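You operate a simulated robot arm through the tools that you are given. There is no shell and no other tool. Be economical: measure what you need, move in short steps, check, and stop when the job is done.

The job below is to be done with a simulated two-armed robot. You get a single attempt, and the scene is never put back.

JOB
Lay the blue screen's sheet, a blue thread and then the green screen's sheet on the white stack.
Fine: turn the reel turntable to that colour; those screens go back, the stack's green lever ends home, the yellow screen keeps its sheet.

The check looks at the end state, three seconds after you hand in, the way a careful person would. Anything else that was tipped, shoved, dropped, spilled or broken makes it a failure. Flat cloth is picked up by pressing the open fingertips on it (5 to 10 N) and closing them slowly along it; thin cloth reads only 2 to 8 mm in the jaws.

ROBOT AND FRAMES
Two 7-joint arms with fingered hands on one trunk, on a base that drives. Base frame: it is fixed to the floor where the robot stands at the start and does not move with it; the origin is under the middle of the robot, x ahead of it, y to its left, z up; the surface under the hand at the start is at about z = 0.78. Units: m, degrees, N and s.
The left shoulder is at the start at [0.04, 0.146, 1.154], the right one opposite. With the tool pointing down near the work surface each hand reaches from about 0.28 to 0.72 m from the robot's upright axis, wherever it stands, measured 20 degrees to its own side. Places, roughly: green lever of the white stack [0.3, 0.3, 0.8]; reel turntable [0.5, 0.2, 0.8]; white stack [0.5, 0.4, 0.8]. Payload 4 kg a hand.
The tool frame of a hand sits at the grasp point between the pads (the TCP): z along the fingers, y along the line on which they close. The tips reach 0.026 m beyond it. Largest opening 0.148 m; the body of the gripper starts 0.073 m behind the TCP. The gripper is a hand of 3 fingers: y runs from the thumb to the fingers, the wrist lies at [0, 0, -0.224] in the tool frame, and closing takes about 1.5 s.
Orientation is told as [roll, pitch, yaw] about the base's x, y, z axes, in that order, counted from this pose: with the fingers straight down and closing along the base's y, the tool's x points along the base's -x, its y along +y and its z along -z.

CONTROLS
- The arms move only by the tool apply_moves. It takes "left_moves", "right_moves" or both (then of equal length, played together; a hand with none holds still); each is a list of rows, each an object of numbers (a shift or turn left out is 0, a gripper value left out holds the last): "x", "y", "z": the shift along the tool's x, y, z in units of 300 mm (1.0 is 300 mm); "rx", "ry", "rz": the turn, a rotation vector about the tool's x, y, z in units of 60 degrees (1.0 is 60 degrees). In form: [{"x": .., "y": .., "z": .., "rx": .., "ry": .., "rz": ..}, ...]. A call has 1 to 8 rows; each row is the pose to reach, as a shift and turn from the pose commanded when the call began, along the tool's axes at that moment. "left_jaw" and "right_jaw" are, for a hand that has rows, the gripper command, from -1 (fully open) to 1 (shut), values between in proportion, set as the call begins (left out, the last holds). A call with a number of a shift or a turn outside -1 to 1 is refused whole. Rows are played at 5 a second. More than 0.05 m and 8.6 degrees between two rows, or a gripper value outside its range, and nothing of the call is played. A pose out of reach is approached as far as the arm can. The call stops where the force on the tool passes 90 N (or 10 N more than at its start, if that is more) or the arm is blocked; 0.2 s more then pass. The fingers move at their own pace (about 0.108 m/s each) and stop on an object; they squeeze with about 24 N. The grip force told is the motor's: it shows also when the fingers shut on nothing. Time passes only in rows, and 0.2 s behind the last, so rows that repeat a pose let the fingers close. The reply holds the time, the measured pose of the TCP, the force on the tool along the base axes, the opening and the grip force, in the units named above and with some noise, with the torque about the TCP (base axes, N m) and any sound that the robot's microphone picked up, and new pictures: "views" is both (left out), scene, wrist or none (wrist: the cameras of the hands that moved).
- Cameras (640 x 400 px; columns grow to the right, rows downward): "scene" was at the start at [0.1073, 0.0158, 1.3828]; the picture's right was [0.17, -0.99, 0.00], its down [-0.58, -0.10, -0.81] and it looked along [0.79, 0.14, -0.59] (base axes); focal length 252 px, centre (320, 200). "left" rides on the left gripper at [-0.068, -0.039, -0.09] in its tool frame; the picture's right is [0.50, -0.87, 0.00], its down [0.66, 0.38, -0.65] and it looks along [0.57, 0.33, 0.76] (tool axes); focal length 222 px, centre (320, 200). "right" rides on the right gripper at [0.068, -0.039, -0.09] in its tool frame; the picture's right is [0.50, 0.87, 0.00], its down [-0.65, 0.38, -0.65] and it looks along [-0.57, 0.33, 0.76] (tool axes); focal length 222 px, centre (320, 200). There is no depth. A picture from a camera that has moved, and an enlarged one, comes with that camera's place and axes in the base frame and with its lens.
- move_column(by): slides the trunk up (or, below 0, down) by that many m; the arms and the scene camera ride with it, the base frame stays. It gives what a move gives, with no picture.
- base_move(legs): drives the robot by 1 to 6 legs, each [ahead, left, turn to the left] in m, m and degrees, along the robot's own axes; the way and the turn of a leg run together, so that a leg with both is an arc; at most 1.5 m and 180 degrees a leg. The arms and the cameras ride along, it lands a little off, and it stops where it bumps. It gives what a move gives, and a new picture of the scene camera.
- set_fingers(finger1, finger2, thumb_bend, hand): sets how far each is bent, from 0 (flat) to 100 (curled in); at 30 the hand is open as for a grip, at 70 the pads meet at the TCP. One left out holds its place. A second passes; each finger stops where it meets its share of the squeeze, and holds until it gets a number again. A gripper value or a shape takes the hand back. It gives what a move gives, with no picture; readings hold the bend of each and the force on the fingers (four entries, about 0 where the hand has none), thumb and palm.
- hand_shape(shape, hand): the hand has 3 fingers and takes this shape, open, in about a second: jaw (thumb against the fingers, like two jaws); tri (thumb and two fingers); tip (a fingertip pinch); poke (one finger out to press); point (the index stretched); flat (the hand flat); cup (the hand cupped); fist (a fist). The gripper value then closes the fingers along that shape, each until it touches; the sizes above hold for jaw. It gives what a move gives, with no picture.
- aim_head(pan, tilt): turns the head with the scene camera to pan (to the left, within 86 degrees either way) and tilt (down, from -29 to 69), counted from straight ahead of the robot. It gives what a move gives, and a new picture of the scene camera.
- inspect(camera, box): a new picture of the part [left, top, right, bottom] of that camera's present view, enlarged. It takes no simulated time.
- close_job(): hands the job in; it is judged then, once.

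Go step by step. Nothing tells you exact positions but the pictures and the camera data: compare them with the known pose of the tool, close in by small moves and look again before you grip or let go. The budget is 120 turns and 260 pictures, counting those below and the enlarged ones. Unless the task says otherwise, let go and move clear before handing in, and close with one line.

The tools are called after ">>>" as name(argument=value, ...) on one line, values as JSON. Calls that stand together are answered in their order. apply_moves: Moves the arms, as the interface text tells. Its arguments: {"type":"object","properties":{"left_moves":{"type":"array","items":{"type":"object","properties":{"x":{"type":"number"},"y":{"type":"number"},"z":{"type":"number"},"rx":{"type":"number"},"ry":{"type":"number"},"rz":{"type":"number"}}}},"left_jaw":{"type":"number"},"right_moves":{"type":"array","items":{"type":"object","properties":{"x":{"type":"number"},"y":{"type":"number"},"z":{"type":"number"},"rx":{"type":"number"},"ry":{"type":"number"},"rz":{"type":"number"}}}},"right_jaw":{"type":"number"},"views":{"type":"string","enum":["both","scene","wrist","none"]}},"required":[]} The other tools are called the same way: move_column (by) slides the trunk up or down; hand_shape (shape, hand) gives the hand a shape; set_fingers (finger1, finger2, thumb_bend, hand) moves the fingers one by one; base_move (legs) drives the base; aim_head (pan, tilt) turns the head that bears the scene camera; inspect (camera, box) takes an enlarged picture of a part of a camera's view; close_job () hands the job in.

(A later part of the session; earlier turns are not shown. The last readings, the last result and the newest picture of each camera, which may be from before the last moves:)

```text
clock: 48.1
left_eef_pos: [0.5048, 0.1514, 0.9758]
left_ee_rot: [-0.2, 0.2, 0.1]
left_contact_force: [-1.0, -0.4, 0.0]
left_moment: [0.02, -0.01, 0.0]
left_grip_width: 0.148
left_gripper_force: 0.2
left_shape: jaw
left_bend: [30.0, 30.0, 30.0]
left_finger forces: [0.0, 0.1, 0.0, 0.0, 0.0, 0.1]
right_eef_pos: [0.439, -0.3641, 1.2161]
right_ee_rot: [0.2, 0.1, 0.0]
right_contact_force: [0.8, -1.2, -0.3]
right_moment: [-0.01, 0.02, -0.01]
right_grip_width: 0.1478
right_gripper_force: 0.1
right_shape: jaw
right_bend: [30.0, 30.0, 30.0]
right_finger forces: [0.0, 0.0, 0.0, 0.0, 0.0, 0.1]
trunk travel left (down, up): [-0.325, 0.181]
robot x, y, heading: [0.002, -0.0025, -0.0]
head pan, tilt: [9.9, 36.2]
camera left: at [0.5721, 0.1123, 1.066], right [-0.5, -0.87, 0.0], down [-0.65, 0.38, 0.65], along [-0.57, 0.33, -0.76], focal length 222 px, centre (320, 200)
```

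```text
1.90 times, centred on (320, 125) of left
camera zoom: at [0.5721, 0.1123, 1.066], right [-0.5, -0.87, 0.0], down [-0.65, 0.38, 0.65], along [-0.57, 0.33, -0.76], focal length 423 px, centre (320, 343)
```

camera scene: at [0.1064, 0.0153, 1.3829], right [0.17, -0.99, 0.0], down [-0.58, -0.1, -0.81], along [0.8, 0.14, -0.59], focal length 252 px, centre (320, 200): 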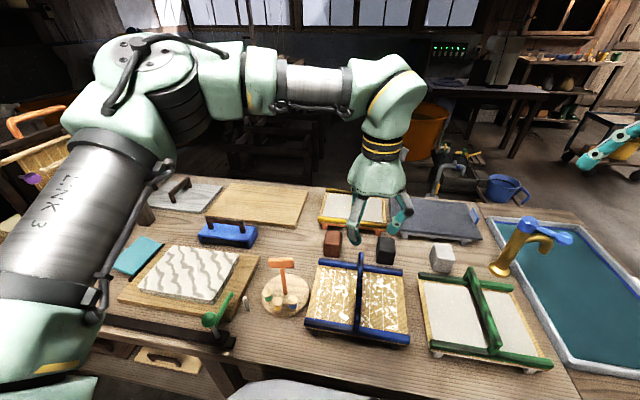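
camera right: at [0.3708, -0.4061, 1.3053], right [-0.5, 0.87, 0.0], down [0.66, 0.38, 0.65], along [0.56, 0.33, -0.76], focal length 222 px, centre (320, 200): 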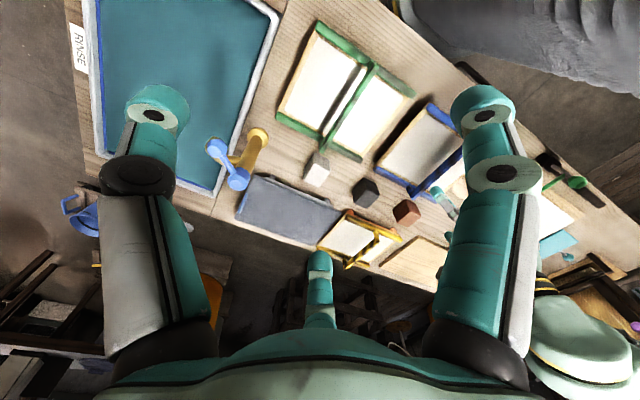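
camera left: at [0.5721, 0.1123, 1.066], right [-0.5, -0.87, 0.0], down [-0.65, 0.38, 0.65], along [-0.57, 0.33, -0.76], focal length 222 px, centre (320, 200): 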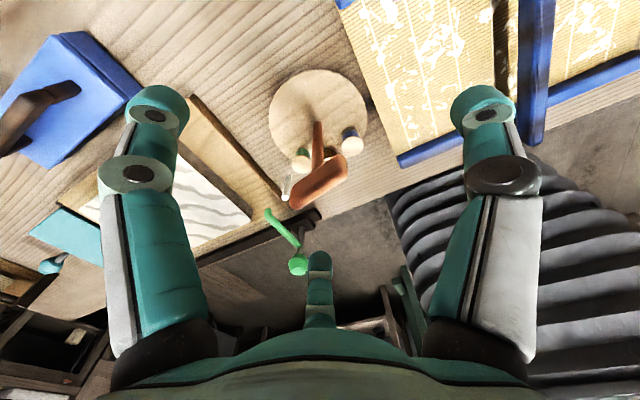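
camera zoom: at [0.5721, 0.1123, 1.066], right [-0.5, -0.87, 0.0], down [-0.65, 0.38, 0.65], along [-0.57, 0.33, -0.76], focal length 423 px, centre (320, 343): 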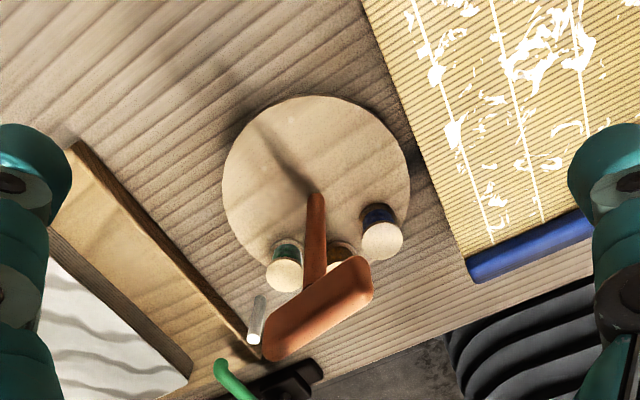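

The green spool faces the post now (≈122°), blue sits at ≈222°, so the table must turn about -100°. The T-bar lies roughly along y, 10° off; I yaw the hand to +100° to grip it across.

>>> apply_moves(left_moves=[{"x": 0.01, "y": 0.01, "z": -0.05, "rz": -0.12}, {"x": 0.02, "y": 0.02, "z": -0.06, "rz": -0.24}, {"x": 0.04, "y": 0.03, "z": -0.06, "rz": -0.36}, {"x": 0.06, "y": 0.04, "z": -0.06, "rz": -0.48}, {"x": 0.08, "y": 0.05, "z": -0.06, "rz": -0.6}, {"x": 0.093, "y": 0.062, "z": -0.06, "rz": -0.72}, {"x": 0.093, "y": 0.062, "z": -0.06, "rz": -0.84}, {"x": 0.093, "y": 0.062, "z": -0.06, "rz": -0.96}], views="none")

>>> apply_moves(left_moves=[{"rz": -0.12}, {"rz": -0.24}, {"rz": -0.36}, {"rz": -0.48}, {"rz": -0.6}, {"rz": -0.71}, {"rz": -0.71}], left_jaw=0.1, views="both")

```text
clock: 49.9
left_eef_pos: [0.4786, 0.1727, 0.9961]
left_ee_rot: [0.0, 0.1, 57.7]
left_contact_force: [-0.6, 0.3, -0.1]
left_moment: [-0.02, 0.0, -0.01]
left_grip_width: 0.1477
left_gripper_force: 0.1
left_shape: jaw
left_bend: [30.0, 30.0, 30.0]
left_finger forces: [0.0, 0.0, 0.0, 0.0, 0.0, 0.0]
right_eef_pos: [0.439, -0.3646, 1.2149]
right_ee_rot: [0.0, 0.1, 0.0]
right_contact_force: [0.4, 0.1, -0.2]
right_moment: [0.0, -0.04, -0.01]
right_grip_width: 0.1479
right_gripper_force: 0.1
right_shape: jaw
right_bend: [30.0, 30.0, 30.0]
right_finger forces: [0.1, 0.1, 0.0, 0.1, 0.0, 0.0]
trunk travel left (down, up): [-0.325, 0.181]
robot x, y, heading: [0.0019, -0.0023, -0.1]
head pan, tilt: [9.9, 36.2]
```

```text
clock: 51.5
left_eef_pos: [0.4775, 0.1715, 0.9979]
left_ee_rot: [0.0, 0.0, 100.4]
left_contact_force: [0.0, 0.4, -0.3]
left_moment: [-0.02, -0.05, 0.01]
left_grip_width: 0.0671
left_gripper_force: 0.1
left_shape: jaw
left_bend: [39.0, 39.0, 70.0]
left_finger forces: [0.1, 0.0, 0.1, 0.0, 0.1, 0.0]
right_eef_pos: [0.4381, -0.3644, 1.2152]
right_ee_rot: [0.0, 0.1, 0.0]
right_contact_force: [-0.5, -0.8, -0.1]
right_moment: [0.02, -0.01, 0.0]
right_grip_width: 0.1481
right_gripper_force: 0.0
right_shape: jaw
right_bend: [30.0, 30.0, 30.0]
right_finger forces: [0.1, 0.0, 0.1, 0.0, 0.0, 0.1]
trunk travel left (down, up): [-0.325, 0.181]
robot x, y, heading: [-0.0012, -0.0028, 0.0]
head pan, tilt: [9.9, 36.2]
camera scene: at [0.1073, 0.0156, 1.3828], right [0.17, -0.99, 0.0], down [-0.58, -0.1, -0.81], along [0.79, 0.14, -0.59], focal length 252 px, centre (320, 200)
camera left: at [0.5047, 0.2453, 1.0871], right [0.94, -0.34, 0.0], down [-0.25, -0.71, 0.65], along [-0.22, -0.62, -0.76], focal length 222 px, centre (320, 200)
```

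scene: 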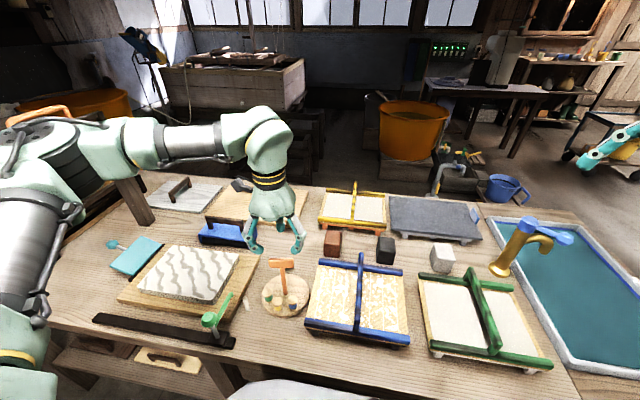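
left: 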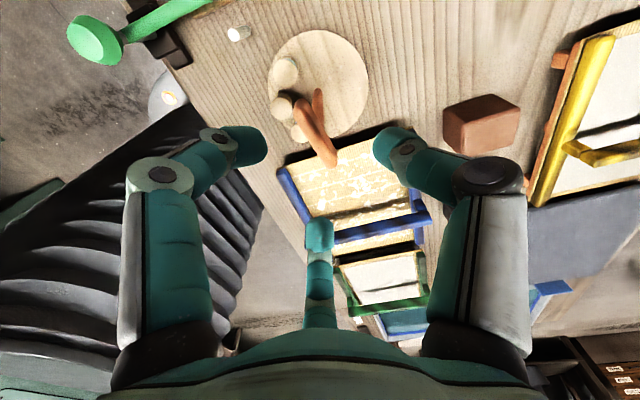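

The hand is aligned across the T-bar (centre (0.478, 0.1715), axis 99°). Descend and grip.

>>> apply_moves(left_moves=[{"z": 0.12}, {"z": 0.22}, {"z": 0.29}, {"z": 0.3}], views="none")

>>> apply_moves(left_moves=[{"z": 0.0}, {"z": 0.0}, {"z": 0.0}, {"z": 0.0}, {"z": 0.0}], left_jaw=1, views="both")

```text
clock: 52.5
left_eef_pos: [0.4789, 0.1725, 0.9072]
left_ee_rot: [0.0, 0.0, 100.2]
left_contact_force: [-1.0, -0.9, -1.0]
left_moment: [-0.04, 0.0, 0.03]
left_grip_width: 0.067
left_gripper_force: 0.0
left_shape: jaw
left_bend: [39.0, 39.0, 70.0]
left_finger forces: [0.1, 0.1, 0.0, 0.1, 0.0, 0.1]
right_eef_pos: [0.4386, -0.3647, 1.2154]
right_ee_rot: [0.2, 0.2, 0.1]
right_contact_force: [0.4, 0.0, 0.3]
right_moment: [0.04, 0.03, -0.01]
right_grip_width: 0.1477
right_gripper_force: 0.0
right_shape: jaw
right_bend: [30.0, 30.0, 30.0]
right_finger forces: [0.0, 0.0, 0.0, 0.0, 0.1, 0.0]
trunk travel left (down, up): [-0.325, 0.181]
robot x, y, heading: [0.0012, 0.0015, -0.1]
head pan, tilt: [9.9, 36.2]
```

```text
clock: 53.7
left_eef_pos: [0.4769, 0.173, 0.9058]
left_ee_rot: [0.3, 0.0, 100.2]
left_contact_force: [0.1, -0.9, -14.1]
left_moment: [0.04, -0.37, 0.02]
left_grip_width: 0.0093
left_gripper_force: 24.4
left_shape: jaw
left_bend: [75.0, 75.0, 70.0]
left_finger forces: [16.7, 18.4, 0.0, 0.0, 25.3, 0.1]
right_eef_pos: [0.4387, -0.3642, 1.2154]
right_ee_rot: [0.0, 0.2, 0.1]
right_contact_force: [0.7, 0.5, 0.1]
right_moment: [-0.01, 0.02, -0.02]
right_grip_width: 0.148
right_gripper_force: 0.1
right_shape: jaw
right_bend: [30.0, 30.0, 30.0]
right_finger forces: [0.1, 0.0, 0.1, 0.0, 0.0, 0.0]
trunk travel left (down, up): [-0.325, 0.181]
robot x, y, heading: [-0.0031, 0.0017, -0.1]
head pan, tilt: [9.9, 36.2]
camera scene: at [0.1087, 0.0161, 1.3826], right [0.17, -0.99, 0.0], down [-0.58, -0.1, -0.81], along [0.79, 0.14, -0.59], focal length 252 px, centre (320, 200)
camera left: at [0.505, 0.246, 0.9968], right [0.94, -0.34, 0.0], down [-0.25, -0.71, 0.65], along [-0.22, -0.62, -0.76], focal length 222 px, centre (320, 200)
```

scene: 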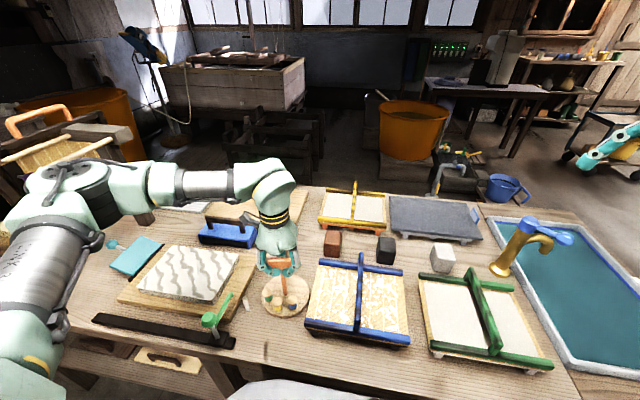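
left: 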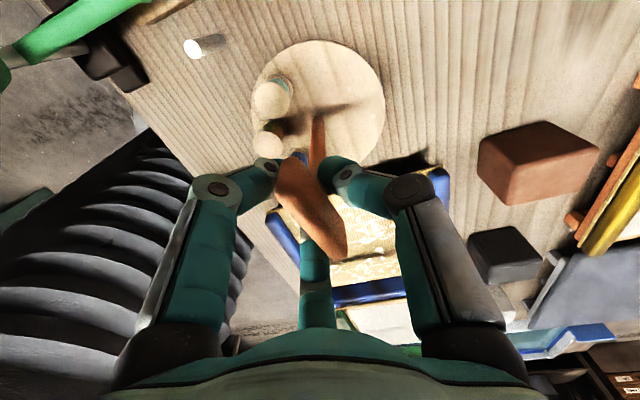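

Gripped. I turn the table by about -58° first.

>>> apply_moves(left_moves=[{"rz": 0.12}, {"rz": 0.24}, {"rz": 0.36}, {"rz": 0.48}, {"rz": 0.6}, {"rz": 0.72}, {"rz": 0.84}, {"rz": 0.96}], views="both")

>>> inspect(camera="scene", box=[200, 220, 340, 340])

```text
clock: 55.5
left_eef_pos: [0.4782, 0.1729, 0.9065]
left_ee_rot: [0.1, 0.2, 42.4]
left_contact_force: [-4.2, -12.5, -13.7]
left_moment: [-0.53, -0.07, 0.13]
left_grip_width: 0.0081
left_gripper_force: 24.3
left_shape: jaw
left_bend: [75.0, 75.0, 70.0]
left_finger forces: [17.3, 19.8, 0.0, 0.1, 26.5, 0.1]
right_eef_pos: [0.4386, -0.3677, 1.2156]
right_ee_rot: [0.2, 0.2, 0.0]
right_contact_force: [0.3, 0.5, 0.0]
right_moment: [0.0, 0.0, -0.02]
right_grip_width: 0.1482
right_gripper_force: 0.1
right_shape: jaw
right_bend: [30.0, 30.0, 30.0]
right_finger forces: [0.1, 0.1, 0.1, 0.1, 0.0, 0.1]
trunk travel left (down, up): [-0.325, 0.181]
robot x, y, heading: [0.0006, -0.0007, -0.0]
head pan, tilt: [9.9, 36.2]
camera scene: at [0.1081, 0.0141, 1.3827], right [0.17, -0.99, 0.0], down [-0.58, -0.1, -0.81], along [0.79, 0.14, -0.59], focal length 252 px, centre (320, 200)
camera left: at [0.5555, 0.1883, 0.9972], right [0.21, -0.98, 0.0], down [-0.74, -0.16, 0.66], along [-0.64, -0.14, -0.76], focal length 222 px, centre (320, 200)
```

scene: 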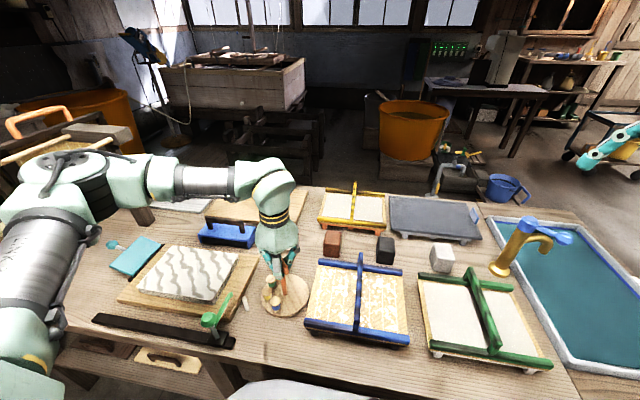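
left: 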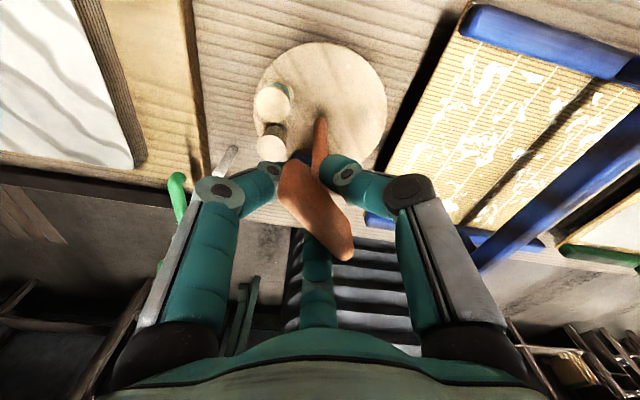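

```text
3.33 times, centred on (270, 280) of scene
camera zoom: at [0.1081, 0.0141, 1.3827], right [0.17, -0.99, 0.0], down [-0.58, -0.1, -0.81], along [0.79, 0.14, -0.59], focal length 841 px, centre (487, -67)
```

zoom: 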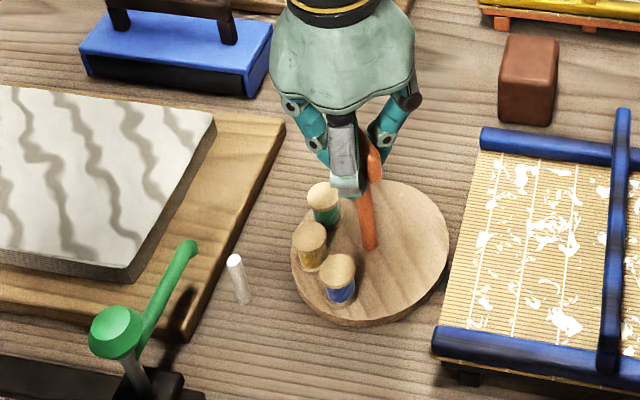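

Turning well. Continue with the remaining 42°.

>>> apply_moves(left_moves=[{"rz": 0.12}, {"rz": 0.24}, {"rz": 0.36}, {"rz": 0.48}, {"rz": 0.6}, {"rz": 0.7}, {"rz": 0.7}], views="both")

>>> inspect(camera="scene", box=[200, 220, 340, 340])

```text
clock: 57.1
left_eef_pos: [0.4778, 0.1717, 0.9086]
left_ee_rot: [0.1, 0.2, 0.5]
left_contact_force: [-5.5, -17.4, -5.2]
left_moment: [-0.65, 0.2, 0.03]
left_grip_width: 0.0078
left_gripper_force: 23.7
left_shape: jaw
left_bend: [75.0, 75.0, 69.0]
left_finger forces: [15.0, 17.3, 0.0, 0.1, 33.9, 0.0]
right_eef_pos: [0.4371, -0.3679, 1.2152]
right_ee_rot: [0.1, 0.1, 0.0]
right_contact_force: [0.0, 0.3, -0.4]
right_moment: [0.02, 0.02, 0.01]
right_grip_width: 0.148
right_gripper_force: 0.0
right_shape: jaw
right_bend: [30.0, 30.0, 30.0]
right_finger forces: [0.0, 0.0, 0.1, 0.0, 0.0, 0.1]
trunk travel left (down, up): [-0.325, 0.181]
robot x, y, heading: [0.004, 0.001, 0.1]
head pan, tilt: [9.9, 36.2]
camera scene: at [0.1072, 0.0131, 1.3828], right [0.17, -0.99, 0.0], down [-0.58, -0.1, -0.81], along [0.8, 0.14, -0.59], focal length 252 px, centre (320, 200)
camera left: at [0.5462, 0.1323, 0.997], right [-0.49, -0.87, 0.0], down [-0.66, 0.37, 0.65], along [-0.57, 0.32, -0.76], focal length 222 px, centre (320, 200)
```

scene: 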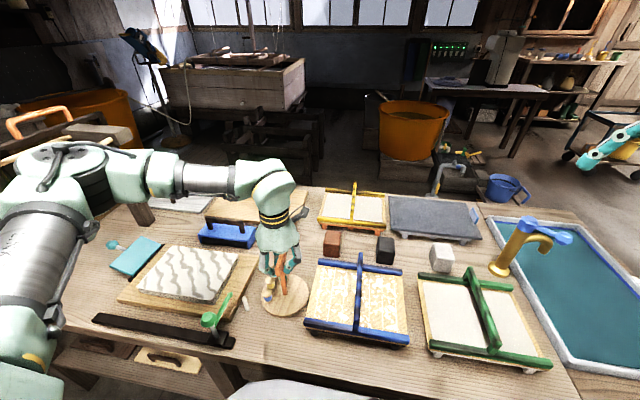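
left: 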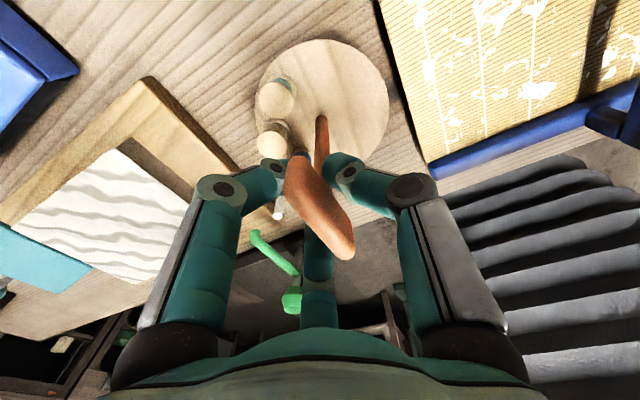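

```text
3.33 times, centred on (270, 280) of scene
camera zoom: at [0.1072, 0.0131, 1.3828], right [0.17, -0.99, 0.0], down [-0.58, -0.1, -0.81], along [0.8, 0.14, -0.59], focal length 841 px, centre (487, -67)
```

zoom: 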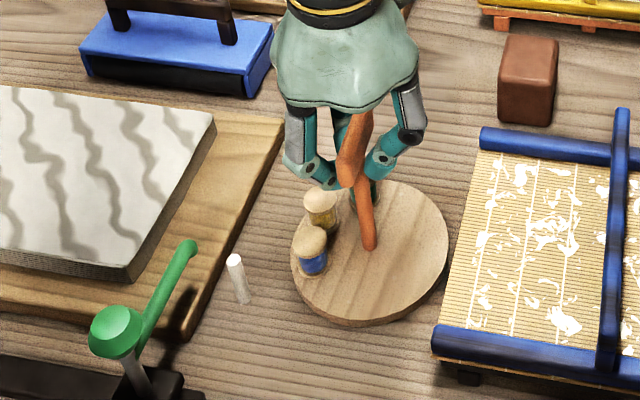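

Blue now faces the post, about 3° short; I trim 3°, then release and rise.

>>> apply_moves(left_moves=[{"rz": 0.05}, {"rz": 0.05}], views="none")

>>> apply_moves(left_moves=[{"z": 0.0}, {"z": 0.0}, {"z": 0.0}, {"z": 0.0}, {"z": -0.12}, {"z": -0.26}, {"z": -0.4}], left_jaw=0.0, views="both")

>>> inspect(camera="scene", box=[200, 220, 340, 340])

```text
clock: 57.7
left_eef_pos: [0.4777, 0.1714, 0.9072]
left_ee_rot: [0.1, -0.1, -2.4]
left_contact_force: [-4.4, -16.0, -2.7]
left_moment: [-0.61, 0.25, 0.1]
left_grip_width: 0.0081
left_gripper_force: 24.2
left_shape: jaw
left_bend: [75.0, 75.0, 69.0]
left_finger forces: [14.8, 17.2, 0.0, 0.0, 34.9, 0.0]
right_eef_pos: [0.438, -0.3674, 1.2166]
right_ee_rot: [0.1, 0.1, 0.1]
right_contact_force: [-0.5, 0.3, -0.2]
right_moment: [0.02, -0.02, -0.03]
right_grip_width: 0.1475
right_gripper_force: 0.1
right_shape: jaw
right_bend: [30.0, 30.0, 30.0]
right_finger forces: [0.1, 0.0, 0.0, 0.0, 0.1, 0.0]
trunk travel left (down, up): [-0.325, 0.181]
robot x, y, heading: [0.0006, -0.0021, -0.0]
head pan, tilt: [9.9, 36.2]
```

```text
clock: 59.3
left_eef_pos: [0.4781, 0.1744, 1.03]
left_ee_rot: [0.0, 0.0, -2.4]
left_contact_force: [-0.1, -0.1, -0.1]
left_moment: [-0.02, 0.0, 0.02]
left_grip_width: 0.0736
left_gripper_force: 0.2
left_shape: jaw
left_bend: [36.0, 36.0, 70.0]
left_finger forces: [0.1, 0.0, 0.1, 0.0, 0.0, 0.0]
right_eef_pos: [0.4376, -0.3647, 1.2144]
right_ee_rot: [0.0, 0.0, -0.1]
right_contact_force: [-0.4, 0.1, -0.5]
right_moment: [-0.02, 0.0, 0.02]
right_grip_width: 0.1479
right_gripper_force: 0.0
right_shape: jaw
right_bend: [30.0, 30.0, 30.0]
right_finger forces: [0.0, 0.0, 0.1, 0.0, 0.0, 0.0]
trunk travel left (down, up): [-0.325, 0.181]
robot x, y, heading: [-0.0039, 0.0006, 0.1]
head pan, tilt: [9.9, 36.2]
camera scene: at [0.1069, 0.0152, 1.3828], right [0.17, -0.99, 0.0], down [-0.58, -0.1, -0.81], along [0.8, 0.14, -0.59], focal length 252 px, centre (320, 200)
camera left: at [0.544, 0.1319, 1.1194], right [-0.54, -0.84, 0.0], down [-0.64, 0.41, 0.65], along [-0.55, 0.35, -0.76], focal length 222 px, centre (320, 200)
```

scene: 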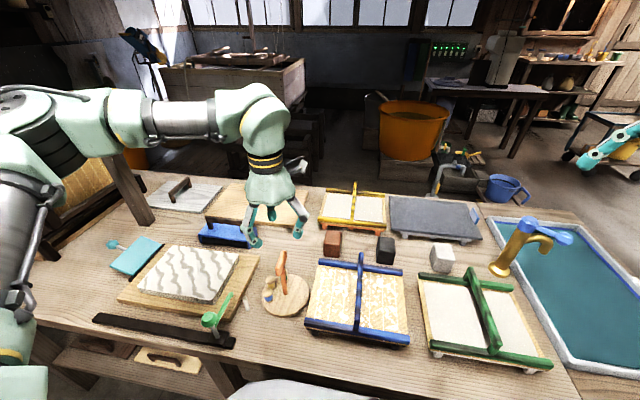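
left: 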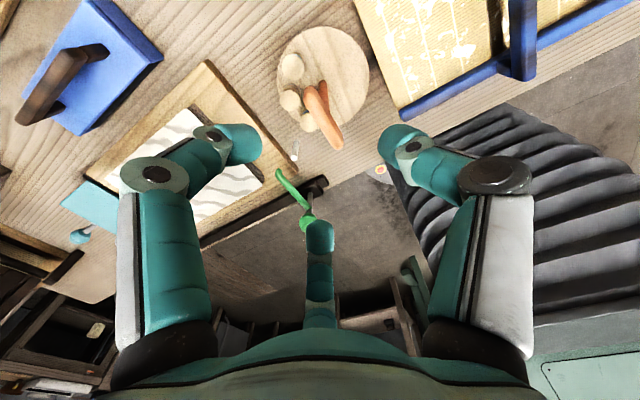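

```text
3.33 times, centred on (270, 280) of scene
camera zoom: at [0.1069, 0.0152, 1.3828], right [0.17, -0.99, 0.0], down [-0.58, -0.1, -0.81], along [0.8, 0.14, -0.59], focal length 841 px, centre (487, -67)
```

zoom: 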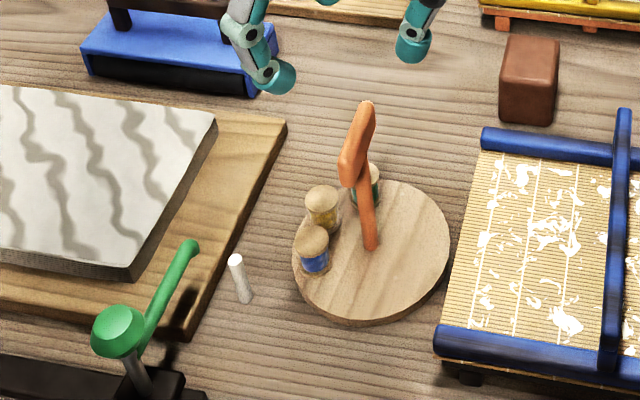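

Blue faces the post. The green knob is at about (0.339, 0.286, 0.875) on a carriage on the y-rail, with its arm reaching over the stack's near edge. I go above the knob.

>>> apply_moves(left_moves=[{"x": 0.1, "y": 0.06, "rz": -0.02}, {"x": 0.2, "y": 0.14, "rz": -0.04}, {"x": 0.3, "y": 0.22, "rz": -0.04}, {"x": 0.4, "y": 0.3, "z": 0.06, "rz": -0.04}, {"x": 0.463, "y": 0.372, "z": 0.15, "rz": -0.04}, {"x": 0.463, "y": 0.372, "z": 0.25, "rz": -0.04}], left_jaw=0.1, views="both")

>>> inspect(camera="scene", box=[150, 250, 290, 370])

```text
clock: 60.7
left_eef_pos: [0.3441, 0.2904, 0.9522]
left_ee_rot: [0.0, -0.2, 0.0]
left_contact_force: [0.3, 0.7, 0.5]
left_moment: [-0.05, -0.01, -0.06]
left_grip_width: 0.0673
left_gripper_force: 0.1
left_shape: jaw
left_bend: [39.0, 39.0, 70.0]
left_finger forces: [0.0, 0.1, 0.0, 0.0, 0.1, 0.1]
right_eef_pos: [0.4383, -0.3644, 1.2149]
right_ee_rot: [0.2, 0.1, 0.0]
right_contact_force: [0.3, 0.1, -0.2]
right_moment: [-0.03, 0.0, -0.01]
right_grip_width: 0.1479
right_gripper_force: 0.1
right_shape: jaw
right_bend: [30.0, 30.0, 30.0]
right_finger forces: [0.1, 0.0, 0.0, 0.1, 0.0, 0.0]
trunk travel left (down, up): [-0.325, 0.181]
robot x, y, heading: [-0.0011, -0.0006, 0.4]
head pan, tilt: [9.9, 36.2]
camera scene: at [0.1083, 0.0155, 1.3827], right [0.17, -0.99, 0.0], down [-0.58, -0.1, -0.81], along [0.79, 0.14, -0.59], focal length 252 px, centre (320, 200)
camera left: at [0.4126, 0.2514, 1.0421], right [-0.5, -0.87, 0.0], down [-0.65, 0.38, 0.65], along [-0.57, 0.33, -0.76], focal length 222 px, centre (320, 200)
```

scene: 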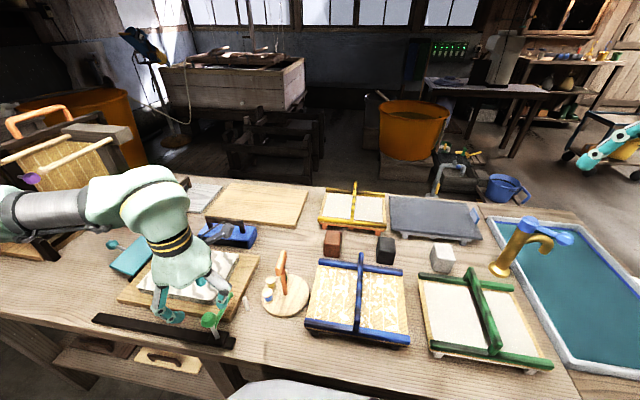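
left: 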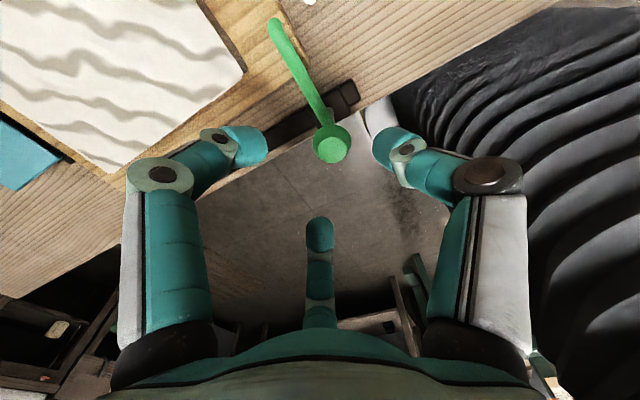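

```text
3.33 times, centred on (220, 310) of scene
camera zoom: at [0.1083, 0.0155, 1.3827], right [0.17, -0.99, 0.0], down [-0.58, -0.1, -0.81], along [0.79, 0.14, -0.59], focal length 841 px, centre (653, -167)
```

zoom: 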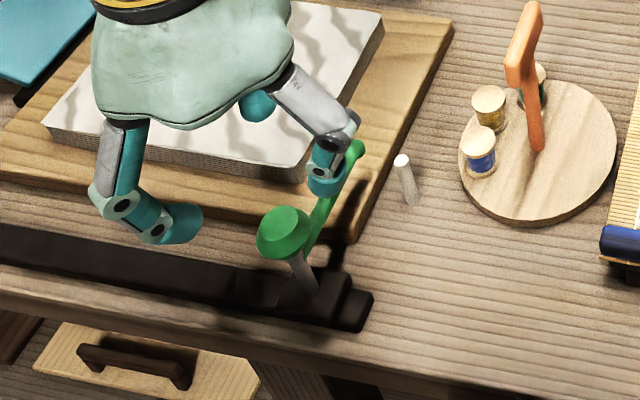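

The knob is at (0.334, 0.286). I centre, descend and grip it.

>>> apply_moves(left_moves=[{"x": 0.033, "y": -0.013}, {"x": 0.033, "y": -0.013, "z": 0.12}, {"x": 0.033, "y": -0.013, "z": 0.22}, {"x": 0.033, "y": -0.013, "z": 0.26}], views="none")

>>> apply_moves(left_moves=[{"z": 0.0}, {"z": 0.0}, {"z": 0.0}, {"z": 0.0}], left_jaw=1, views="both")

```text
clock: 61.7
left_eef_pos: [0.3338, 0.2876, 0.873]
left_ee_rot: [0.0, 0.0, 0.0]
left_contact_force: [0.1, 0.0, -0.7]
left_moment: [0.01, -0.03, -0.01]
left_grip_width: 0.0671
left_gripper_force: 0.0
left_shape: jaw
left_bend: [39.0, 39.0, 70.0]
left_finger forces: [0.0, 0.0, 0.1, 0.0, 0.0, 0.0]
right_eef_pos: [0.4382, -0.3647, 1.2162]
right_ee_rot: [0.1, 0.1, 0.0]
right_contact_force: [0.0, -0.7, 0.5]
right_moment: [-0.01, -0.02, 0.0]
right_grip_width: 0.1476
right_gripper_force: 0.1
right_shape: jaw
right_bend: [30.0, 30.0, 30.0]
right_finger forces: [0.1, 0.1, 0.0, 0.1, 0.0, 0.0]
trunk travel left (down, up): [-0.325, 0.181]
robot x, y, heading: [0.0003, -0.0004, -0.3]
head pan, tilt: [9.9, 36.2]
```

```text
clock: 62.7
left_eef_pos: [0.3333, 0.2861, 0.8726]
left_ee_rot: [0.1, 0.2, 0.1]
left_contact_force: [-3.6, -0.9, -10.0]
left_moment: [0.17, 0.14, -0.01]
left_grip_width: 0.0068
left_gripper_force: 24.3
left_shape: jaw
left_bend: [74.0, 70.0, 72.0]
left_finger forces: [14.8, 21.2, 0.0, 0.1, 23.0, 0.0]
right_eef_pos: [0.438, -0.3642, 1.2155]
right_ee_rot: [0.0, 0.1, 0.0]
right_contact_force: [0.2, 0.3, -0.3]
right_moment: [-0.01, 0.0, 0.0]
right_grip_width: 0.1477
right_gripper_force: 0.0
right_shape: jaw
right_bend: [30.0, 30.0, 30.0]
right_finger forces: [0.0, 0.0, 0.0, 0.1, 0.1, 0.1]
trunk travel left (down, up): [-0.325, 0.181]
robot x, y, heading: [-0.0024, 0.0002, -0.2]
head pan, tilt: [9.9, 36.2]
camera scene: at [0.1073, 0.0162, 1.3827], right [0.17, -0.99, 0.0], down [-0.58, -0.1, -0.81], along [0.79, 0.14, -0.59], focal length 252 px, centre (320, 200)
camera left: at [0.4017, 0.248, 0.962], right [-0.5, -0.87, 0.0], down [-0.65, 0.38, 0.66], along [-0.57, 0.33, -0.75], focal length 222 px, centre (320, 200)
```

scene: 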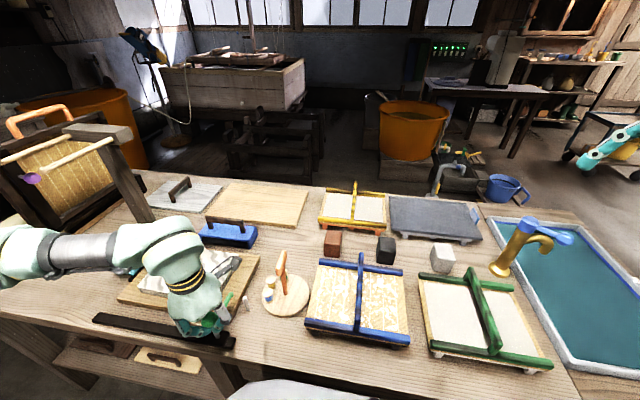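
left: 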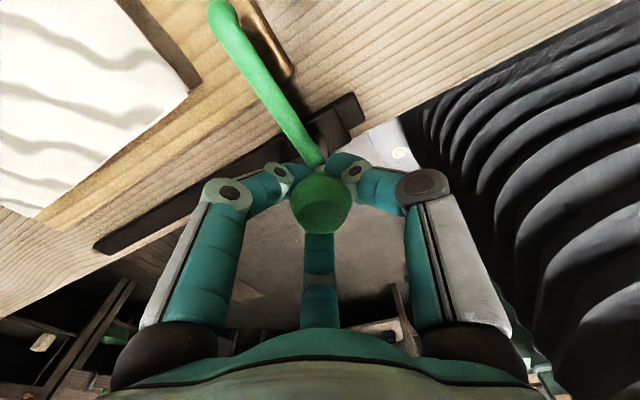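

Gripped on the stem beneath the knob. I try sliding 5 cm to the left along the rail.

>>> apply_moves(left_moves=[{"y": 0.04}, {"y": 0.09}, {"y": 0.15}], views="wrist")

>>> inspect(camera="scene", box=[80, 230, 300, 370])

```text
clock: 63.5
left_eef_pos: [0.3319, 0.3329, 0.8738]
left_ee_rot: [-0.1, 0.1, 0.0]
left_contact_force: [0.2, -2.1, -31.7]
left_moment: [0.26, 0.19, 0.05]
left_grip_width: 0.0058
left_gripper_force: 23.8
left_shape: jaw
left_bend: [73.0, 70.0, 72.0]
left_finger forces: [17.2, 18.4, 0.0, 0.0, 23.4, 0.0]
right_eef_pos: [0.4407, -0.3616, 1.217]
right_ee_rot: [-0.1, 0.2, 0.0]
right_contact_force: [0.7, -0.3, 0.2]
right_moment: [-0.04, -0.04, 0.0]
right_grip_width: 0.148
right_gripper_force: 0.2
right_shape: jaw
right_bend: [30.0, 30.0, 30.0]
right_finger forces: [0.0, 0.0, 0.0, 0.1, 0.0, 0.0]
trunk travel left (down, up): [-0.325, 0.181]
robot x, y, heading: [-0.0009, -0.0018, 0.2]
head pan, tilt: [9.9, 36.2]
camera left: at [0.4013, 0.2944, 0.9634], right [-0.5, -0.87, 0.0], down [-0.65, 0.38, 0.66], along [-0.57, 0.33, -0.76], focal length 222 px, centre (320, 200)
```

left: 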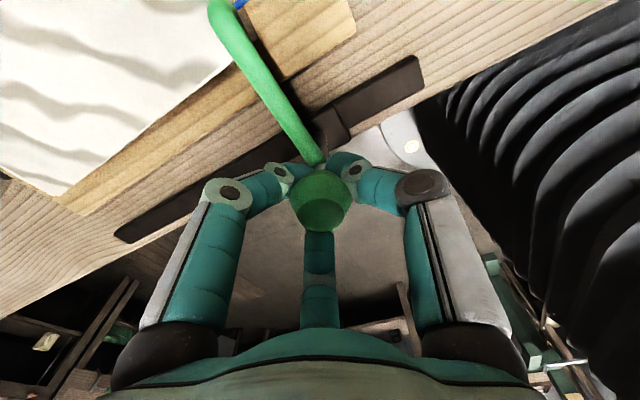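

```text
2.86 times, centred on (190, 300) of scene
camera zoom: at [0.1096, 0.0185, 1.3824], right [0.17, -0.99, 0.0], down [-0.58, -0.1, -0.81], along [0.79, 0.14, -0.59], focal length 721 px, centre (691, -86)
```

zoom: 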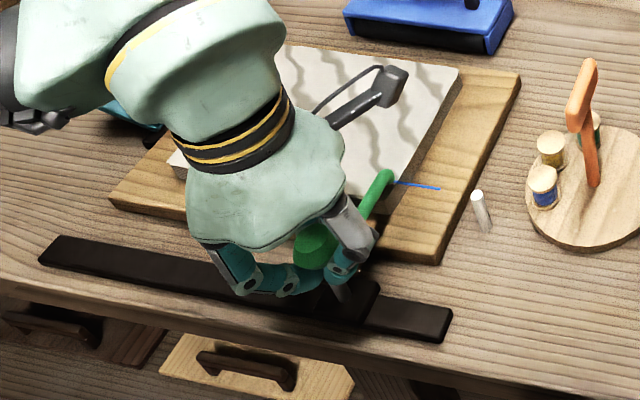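

It draws a blue thread. I continue sliding across the stack.

>>> apply_moves(left_moves=[{"y": 0.1, "z": 0.006}, {"y": 0.2, "z": 0.008}, {"y": 0.3, "z": 0.008}, {"y": 0.4, "z": 0.008}, {"y": 0.5, "z": 0.008}, {"y": 0.6, "z": 0.008}, {"y": 0.7, "z": 0.008}, {"y": 0.8, "z": 0.008}], views="wrist")

>>> inspect(camera="scene", box=[60, 210, 300, 370])

```text
clock: 65.3
left_eef_pos: [0.3337, 0.5693, 0.8723]
left_ee_rot: [-0.3, 0.2, -0.2]
left_contact_force: [-14.4, -15.8, -11.0]
left_moment: [-0.06, 0.3, -0.14]
left_grip_width: 0.0068
left_gripper_force: 24.5
left_shape: jaw
left_bend: [74.0, 70.0, 72.0]
left_finger forces: [16.5, 21.1, 0.0, 0.0, 33.3, 0.1]
right_eef_pos: [0.4353, -0.3675, 1.2158]
right_ee_rot: [0.1, 0.0, 0.0]
right_contact_force: [-0.4, -0.2, -0.7]
right_moment: [0.03, -0.04, 0.0]
right_grip_width: 0.1481
right_gripper_force: 0.0
right_shape: jaw
right_bend: [30.0, 30.0, 30.0]
right_finger forces: [0.0, 0.1, 0.0, 0.0, 0.1, 0.0]
trunk travel left (down, up): [-0.325, 0.181]
robot x, y, heading: [0.0008, -0.0017, 0.2]
head pan, tilt: [9.9, 36.2]
camera left: at [0.4015, 0.5309, 0.9622], right [-0.5, -0.86, 0.01], down [-0.65, 0.38, 0.65], along [-0.57, 0.32, -0.76], focal length 222 px, centre (320, 200)
```

left: 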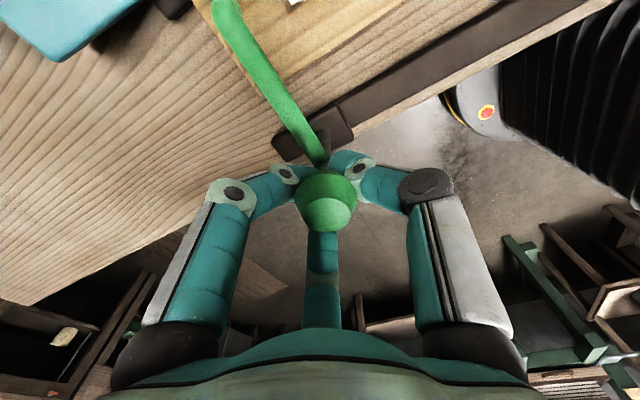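

```text
2.50 times, centred on (180, 290) of scene
camera zoom: at [0.1047, 0.0124, 1.383], right [0.17, -0.99, 0.0], down [-0.58, -0.1, -0.81], along [0.8, 0.14, -0.59], focal length 631 px, centre (670, -25)
```

zoom: 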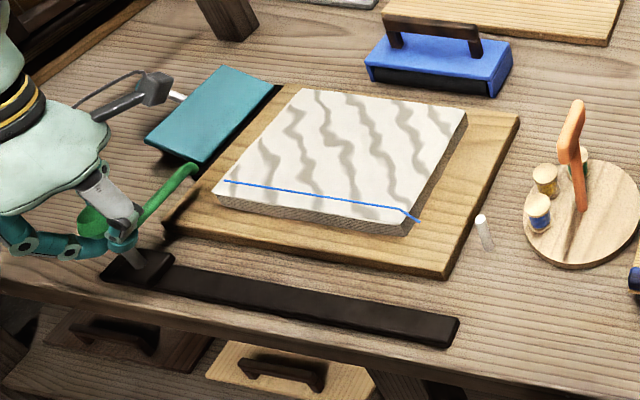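

The blue thread lies across the stack. Now I bring the lever home (y = 0.286).

>>> apply_moves(left_moves=[{"y": -0.1}, {"y": -0.22}, {"y": -0.34}, {"y": -0.46}, {"y": -0.58}, {"y": -0.7}, {"y": -0.82}, {"y": -0.9}], views="none")

```text
clock: 67.1
left_eef_pos: [0.3337, 0.3014, 0.8729]
left_ee_rot: [-0.1, 0.2, 0.1]
left_contact_force: [-15.6, -1.3, -21.9]
left_moment: [0.09, 0.39, -0.09]
left_grip_width: 0.0059
left_gripper_force: 24.1
left_shape: jaw
left_bend: [74.0, 70.0, 72.0]
left_finger forces: [20.9, 24.2, 0.0, 0.0, 26.3, 0.0]
right_eef_pos: [0.4366, -0.3641, 1.2158]
right_ee_rot: [-0.1, 0.0, 0.0]
right_contact_force: [-0.6, 0.1, 0.6]
right_moment: [0.02, 0.02, 0.01]
right_grip_width: 0.148
right_gripper_force: 0.0
right_shape: jaw
right_bend: [30.0, 30.0, 30.0]
right_finger forces: [0.0, 0.1, 0.0, 0.0, 0.0, 0.0]
trunk travel left (down, up): [-0.325, 0.181]
robot x, y, heading: [-0.0005, -0.0004, -0.1]
head pan, tilt: [9.9, 36.2]
```

>>> apply_moves(left_moves=[{"y": -0.03}, {"y": -0.055}, {"y": -0.06}, {"y": -0.06}], views="scene")

>>> inspect(camera="scene", box=[80, 220, 320, 370])

```text
clock: 68.1
left_eef_pos: [0.3331, 0.2853, 0.8722]
left_ee_rot: [0.0, 0.0, 0.2]
left_contact_force: [-14.0, 12.4, -8.8]
left_moment: [0.22, 0.37, -0.02]
left_grip_width: 0.0054
left_gripper_force: 23.8
left_shape: jaw
left_bend: [73.0, 70.0, 72.0]
left_finger forces: [21.8, 28.8, 0.0, 0.0, 20.8, 0.0]
right_eef_pos: [0.4382, -0.3631, 1.2174]
right_ee_rot: [0.1, 0.1, 0.0]
right_contact_force: [0.8, -0.8, 0.1]
right_moment: [-0.01, 0.01, -0.01]
right_grip_width: 0.1479
right_gripper_force: 0.0
right_shape: jaw
right_bend: [30.0, 30.0, 30.0]
right_finger forces: [0.0, 0.1, 0.0, 0.1, 0.1, 0.0]
trunk travel left (down, up): [-0.325, 0.181]
robot x, y, heading: [0.0002, 0.0001, -0.1]
head pan, tilt: [9.9, 36.2]
camera scene: at [0.106, 0.0183, 1.3829], right [0.17, -0.99, 0.0], down [-0.58, -0.1, -0.81], along [0.8, 0.14, -0.59], focal length 252 px, centre (320, 200)
```

scene: 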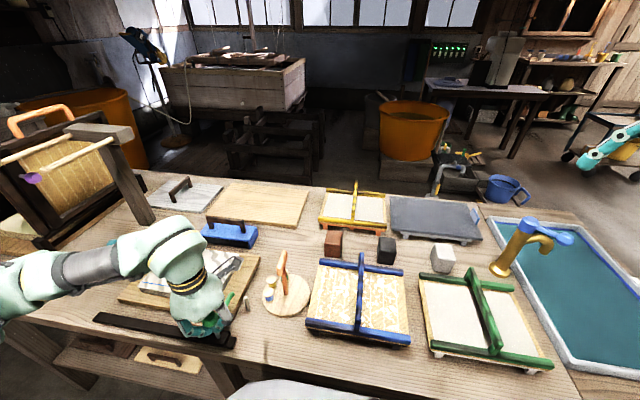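

```text
2.67 times, centred on (200, 295) of scene
camera zoom: at [0.106, 0.0183, 1.3829], right [0.17, -0.99, 0.0], down [-0.58, -0.1, -0.81], along [0.8, 0.14, -0.59], focal length 673 px, centre (640, -53)
```

zoom: 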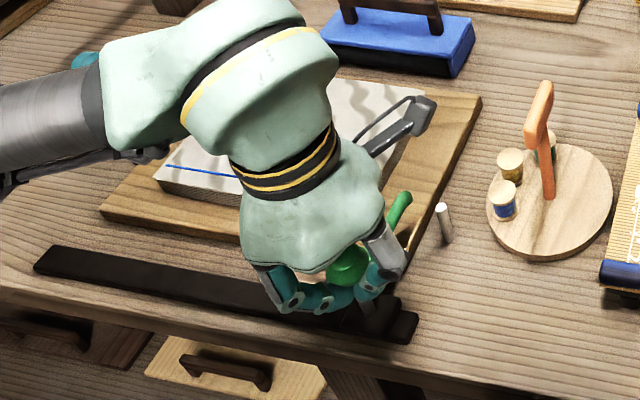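

At the home stop. Release and rise, then check.

>>> apply_moves(left_moves=[{"z": 0.0}, {"z": 0.0}, {"z": 0.0}, {"z": 0.0}, {"z": 0.0}, {"z": -0.14}, {"z": -0.28}, {"z": -0.42}], left_jaw=-0.2, views="none")

>>> apply_moves(left_moves=[{"z": -0.1, "y": -0.08, "x": -0.1}, {"z": -0.2, "y": -0.2, "x": -0.15}, {"z": -0.25, "y": -0.35, "x": -0.2}, {"z": -0.25, "y": -0.5, "x": -0.25}, {"z": -0.25, "y": -0.65, "x": -0.3}, {"z": -0.25, "y": -0.8, "x": -0.35}, {"z": -0.25, "y": -0.9, "x": -0.4}, {"z": -0.25, "y": -0.97, "x": -0.45}], views="both")

>>> inspect(camera="scene", box=[80, 220, 320, 370])

```text
clock: 69.9
left_eef_pos: [0.3352, 0.2863, 1.0003]
left_ee_rot: [0.0, 0.1, 0.0]
left_contact_force: [0.3, -0.5, -0.1]
left_moment: [-0.01, 0.01, -0.01]
left_grip_width: 0.0881
left_gripper_force: 0.0
left_shape: jaw
left_bend: [32.0, 32.0, 70.0]
left_finger forces: [0.0, 0.1, 0.1, 0.1, 0.0, 0.1]
right_eef_pos: [0.4373, -0.3647, 1.2158]
right_ee_rot: [0.1, -0.1, -0.1]
right_contact_force: [-0.7, 0.4, 0.6]
right_moment: [-0.05, 0.02, 0.02]
right_grip_width: 0.148
right_gripper_force: 0.1
right_shape: jaw
right_bend: [30.0, 30.0, 30.0]
right_finger forces: [0.0, 0.0, 0.0, 0.0, 0.0, 0.0]
trunk travel left (down, up): [-0.325, 0.181]
robot x, y, heading: [0.0012, 0.0001, -0.2]
head pan, tilt: [9.9, 36.2]
```

```text
clock: 71.7
left_eef_pos: [0.4702, -0.0088, 1.0699]
left_ee_rot: [0.0, 0.0, 0.1]
left_contact_force: [0.2, -0.3, -0.9]
left_moment: [0.0, 0.01, 0.0]
left_grip_width: 0.0884
left_gripper_force: 0.0
left_shape: jaw
left_bend: [32.0, 32.0, 70.0]
left_finger forces: [0.1, 0.0, 0.1, 0.1, 0.0, 0.0]
right_eef_pos: [0.4389, -0.3658, 1.2157]
right_ee_rot: [0.1, 0.1, -0.1]
right_contact_force: [-1.1, -0.1, -0.8]
right_moment: [0.05, -0.01, 0.02]
right_grip_width: 0.1481
right_gripper_force: 0.1
right_shape: jaw
right_bend: [30.0, 30.0, 30.0]
right_finger forces: [0.0, 0.0, 0.0, 0.1, 0.0, 0.0]
trunk travel left (down, up): [-0.325, 0.181]
robot x, y, heading: [-0.0023, 0.0037, -0.1]
head pan, tilt: [9.9, 36.2]
camera scene: at [0.1075, 0.0146, 1.3828], right [0.17, -0.99, 0.0], down [-0.58, -0.1, -0.81], along [0.79, 0.14, -0.59], focal length 252 px, centre (320, 200)
camera left: at [0.5382, -0.049, 1.1605], right [-0.5, -0.87, 0.0], down [-0.66, 0.38, 0.65], along [-0.57, 0.33, -0.76], focal length 222 px, centre (320, 200)
```

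scene: 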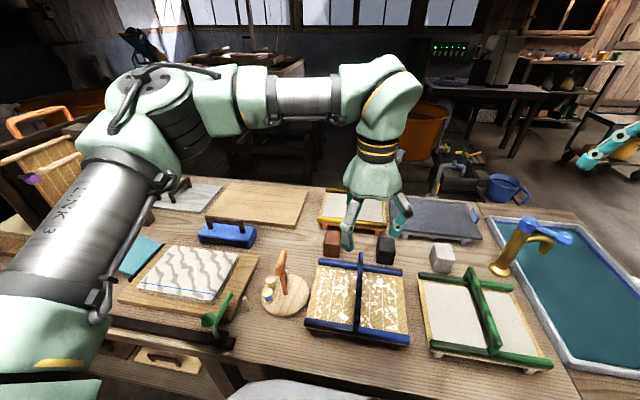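
left: 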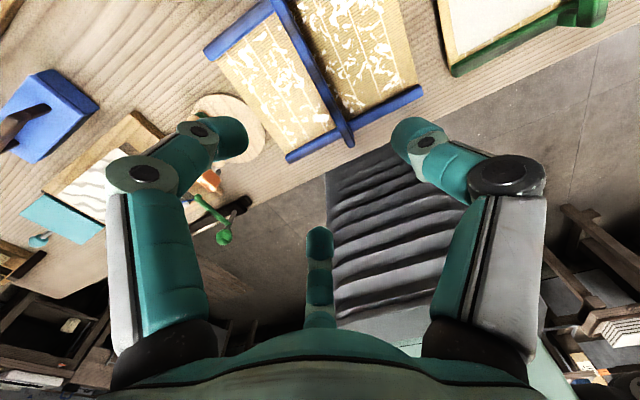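

```text
2.67 times, centred on (200, 295) of scene
camera zoom: at [0.1075, 0.0146, 1.3828], right [0.17, -0.99, 0.0], down [-0.58, -0.1, -0.81], along [0.79, 0.14, -0.59], focal length 673 px, centre (640, -53)
```

zoom: 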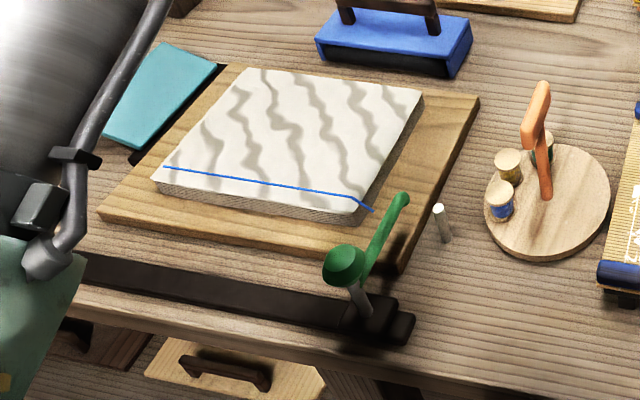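

The thread is in place and the lever is home. The green screen is centred near y≈-0.29, so I strafe the base 0.28 m to the right.

>>> base_move(legs=[[0, -0.28, 0]])

>>> inspect(camera="left", box=[160, 0, 480, 200])

```text
clock: 73.6
left_eef_pos: [0.4691, -0.2799, 1.0708]
left_ee_rot: [-0.1, 0.1, -0.4]
left_contact_force: [-0.1, 0.8, -0.3]
left_moment: [0.02, -0.02, 0.0]
left_grip_width: 0.0882
left_gripper_force: 0.0
left_shape: jaw
left_bend: [32.0, 32.0, 70.0]
left_finger forces: [0.1, 0.1, 0.0, 0.1, 0.0, 0.0]
right_eef_pos: [0.4353, -0.6347, 1.2167]
right_ee_rot: [0.0, 0.1, -0.3]
right_contact_force: [-0.2, 0.3, 0.7]
right_moment: [0.0, -0.02, -0.01]
right_grip_width: 0.1477
right_gripper_force: 0.0
right_shape: jaw
right_bend: [30.0, 30.0, 30.0]
right_finger forces: [0.0, 0.1, 0.0, 0.0, 0.0, 0.0]
trunk travel left (down, up): [-0.325, 0.181]
robot x, y, heading: [0.0005, -0.2678, -0.2]
head pan, tilt: [9.9, 36.2]
camera scene: at [0.1067, -0.2527, 1.3828], right [0.17, -0.99, 0.0], down [-0.58, -0.1, -0.81], along [0.8, 0.13, -0.59], focal length 252 px, centre (320, 200)
```

scene: 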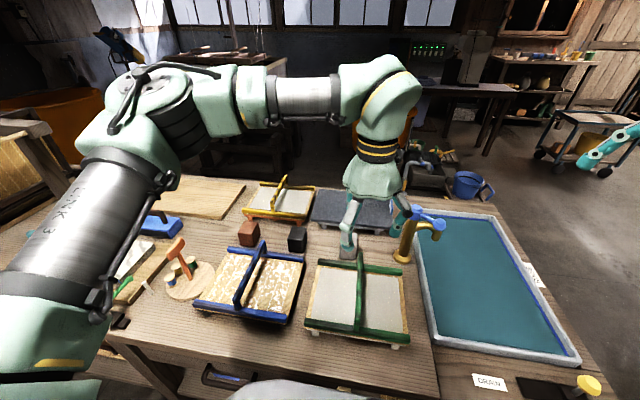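

```text
2.00 times, centred on (320, 100) of left
camera zoom: at [0.5369, -0.3188, 1.1606], right [-0.5, -0.86, 0.0], down [-0.65, 0.38, 0.65], along [-0.56, 0.33, -0.76], focal length 444 px, centre (320, 400)
```

zoom: 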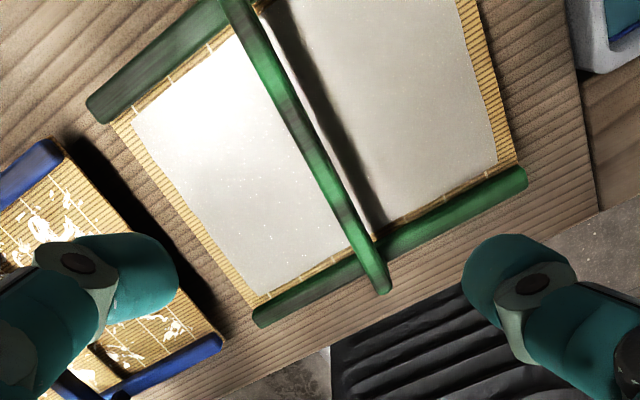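

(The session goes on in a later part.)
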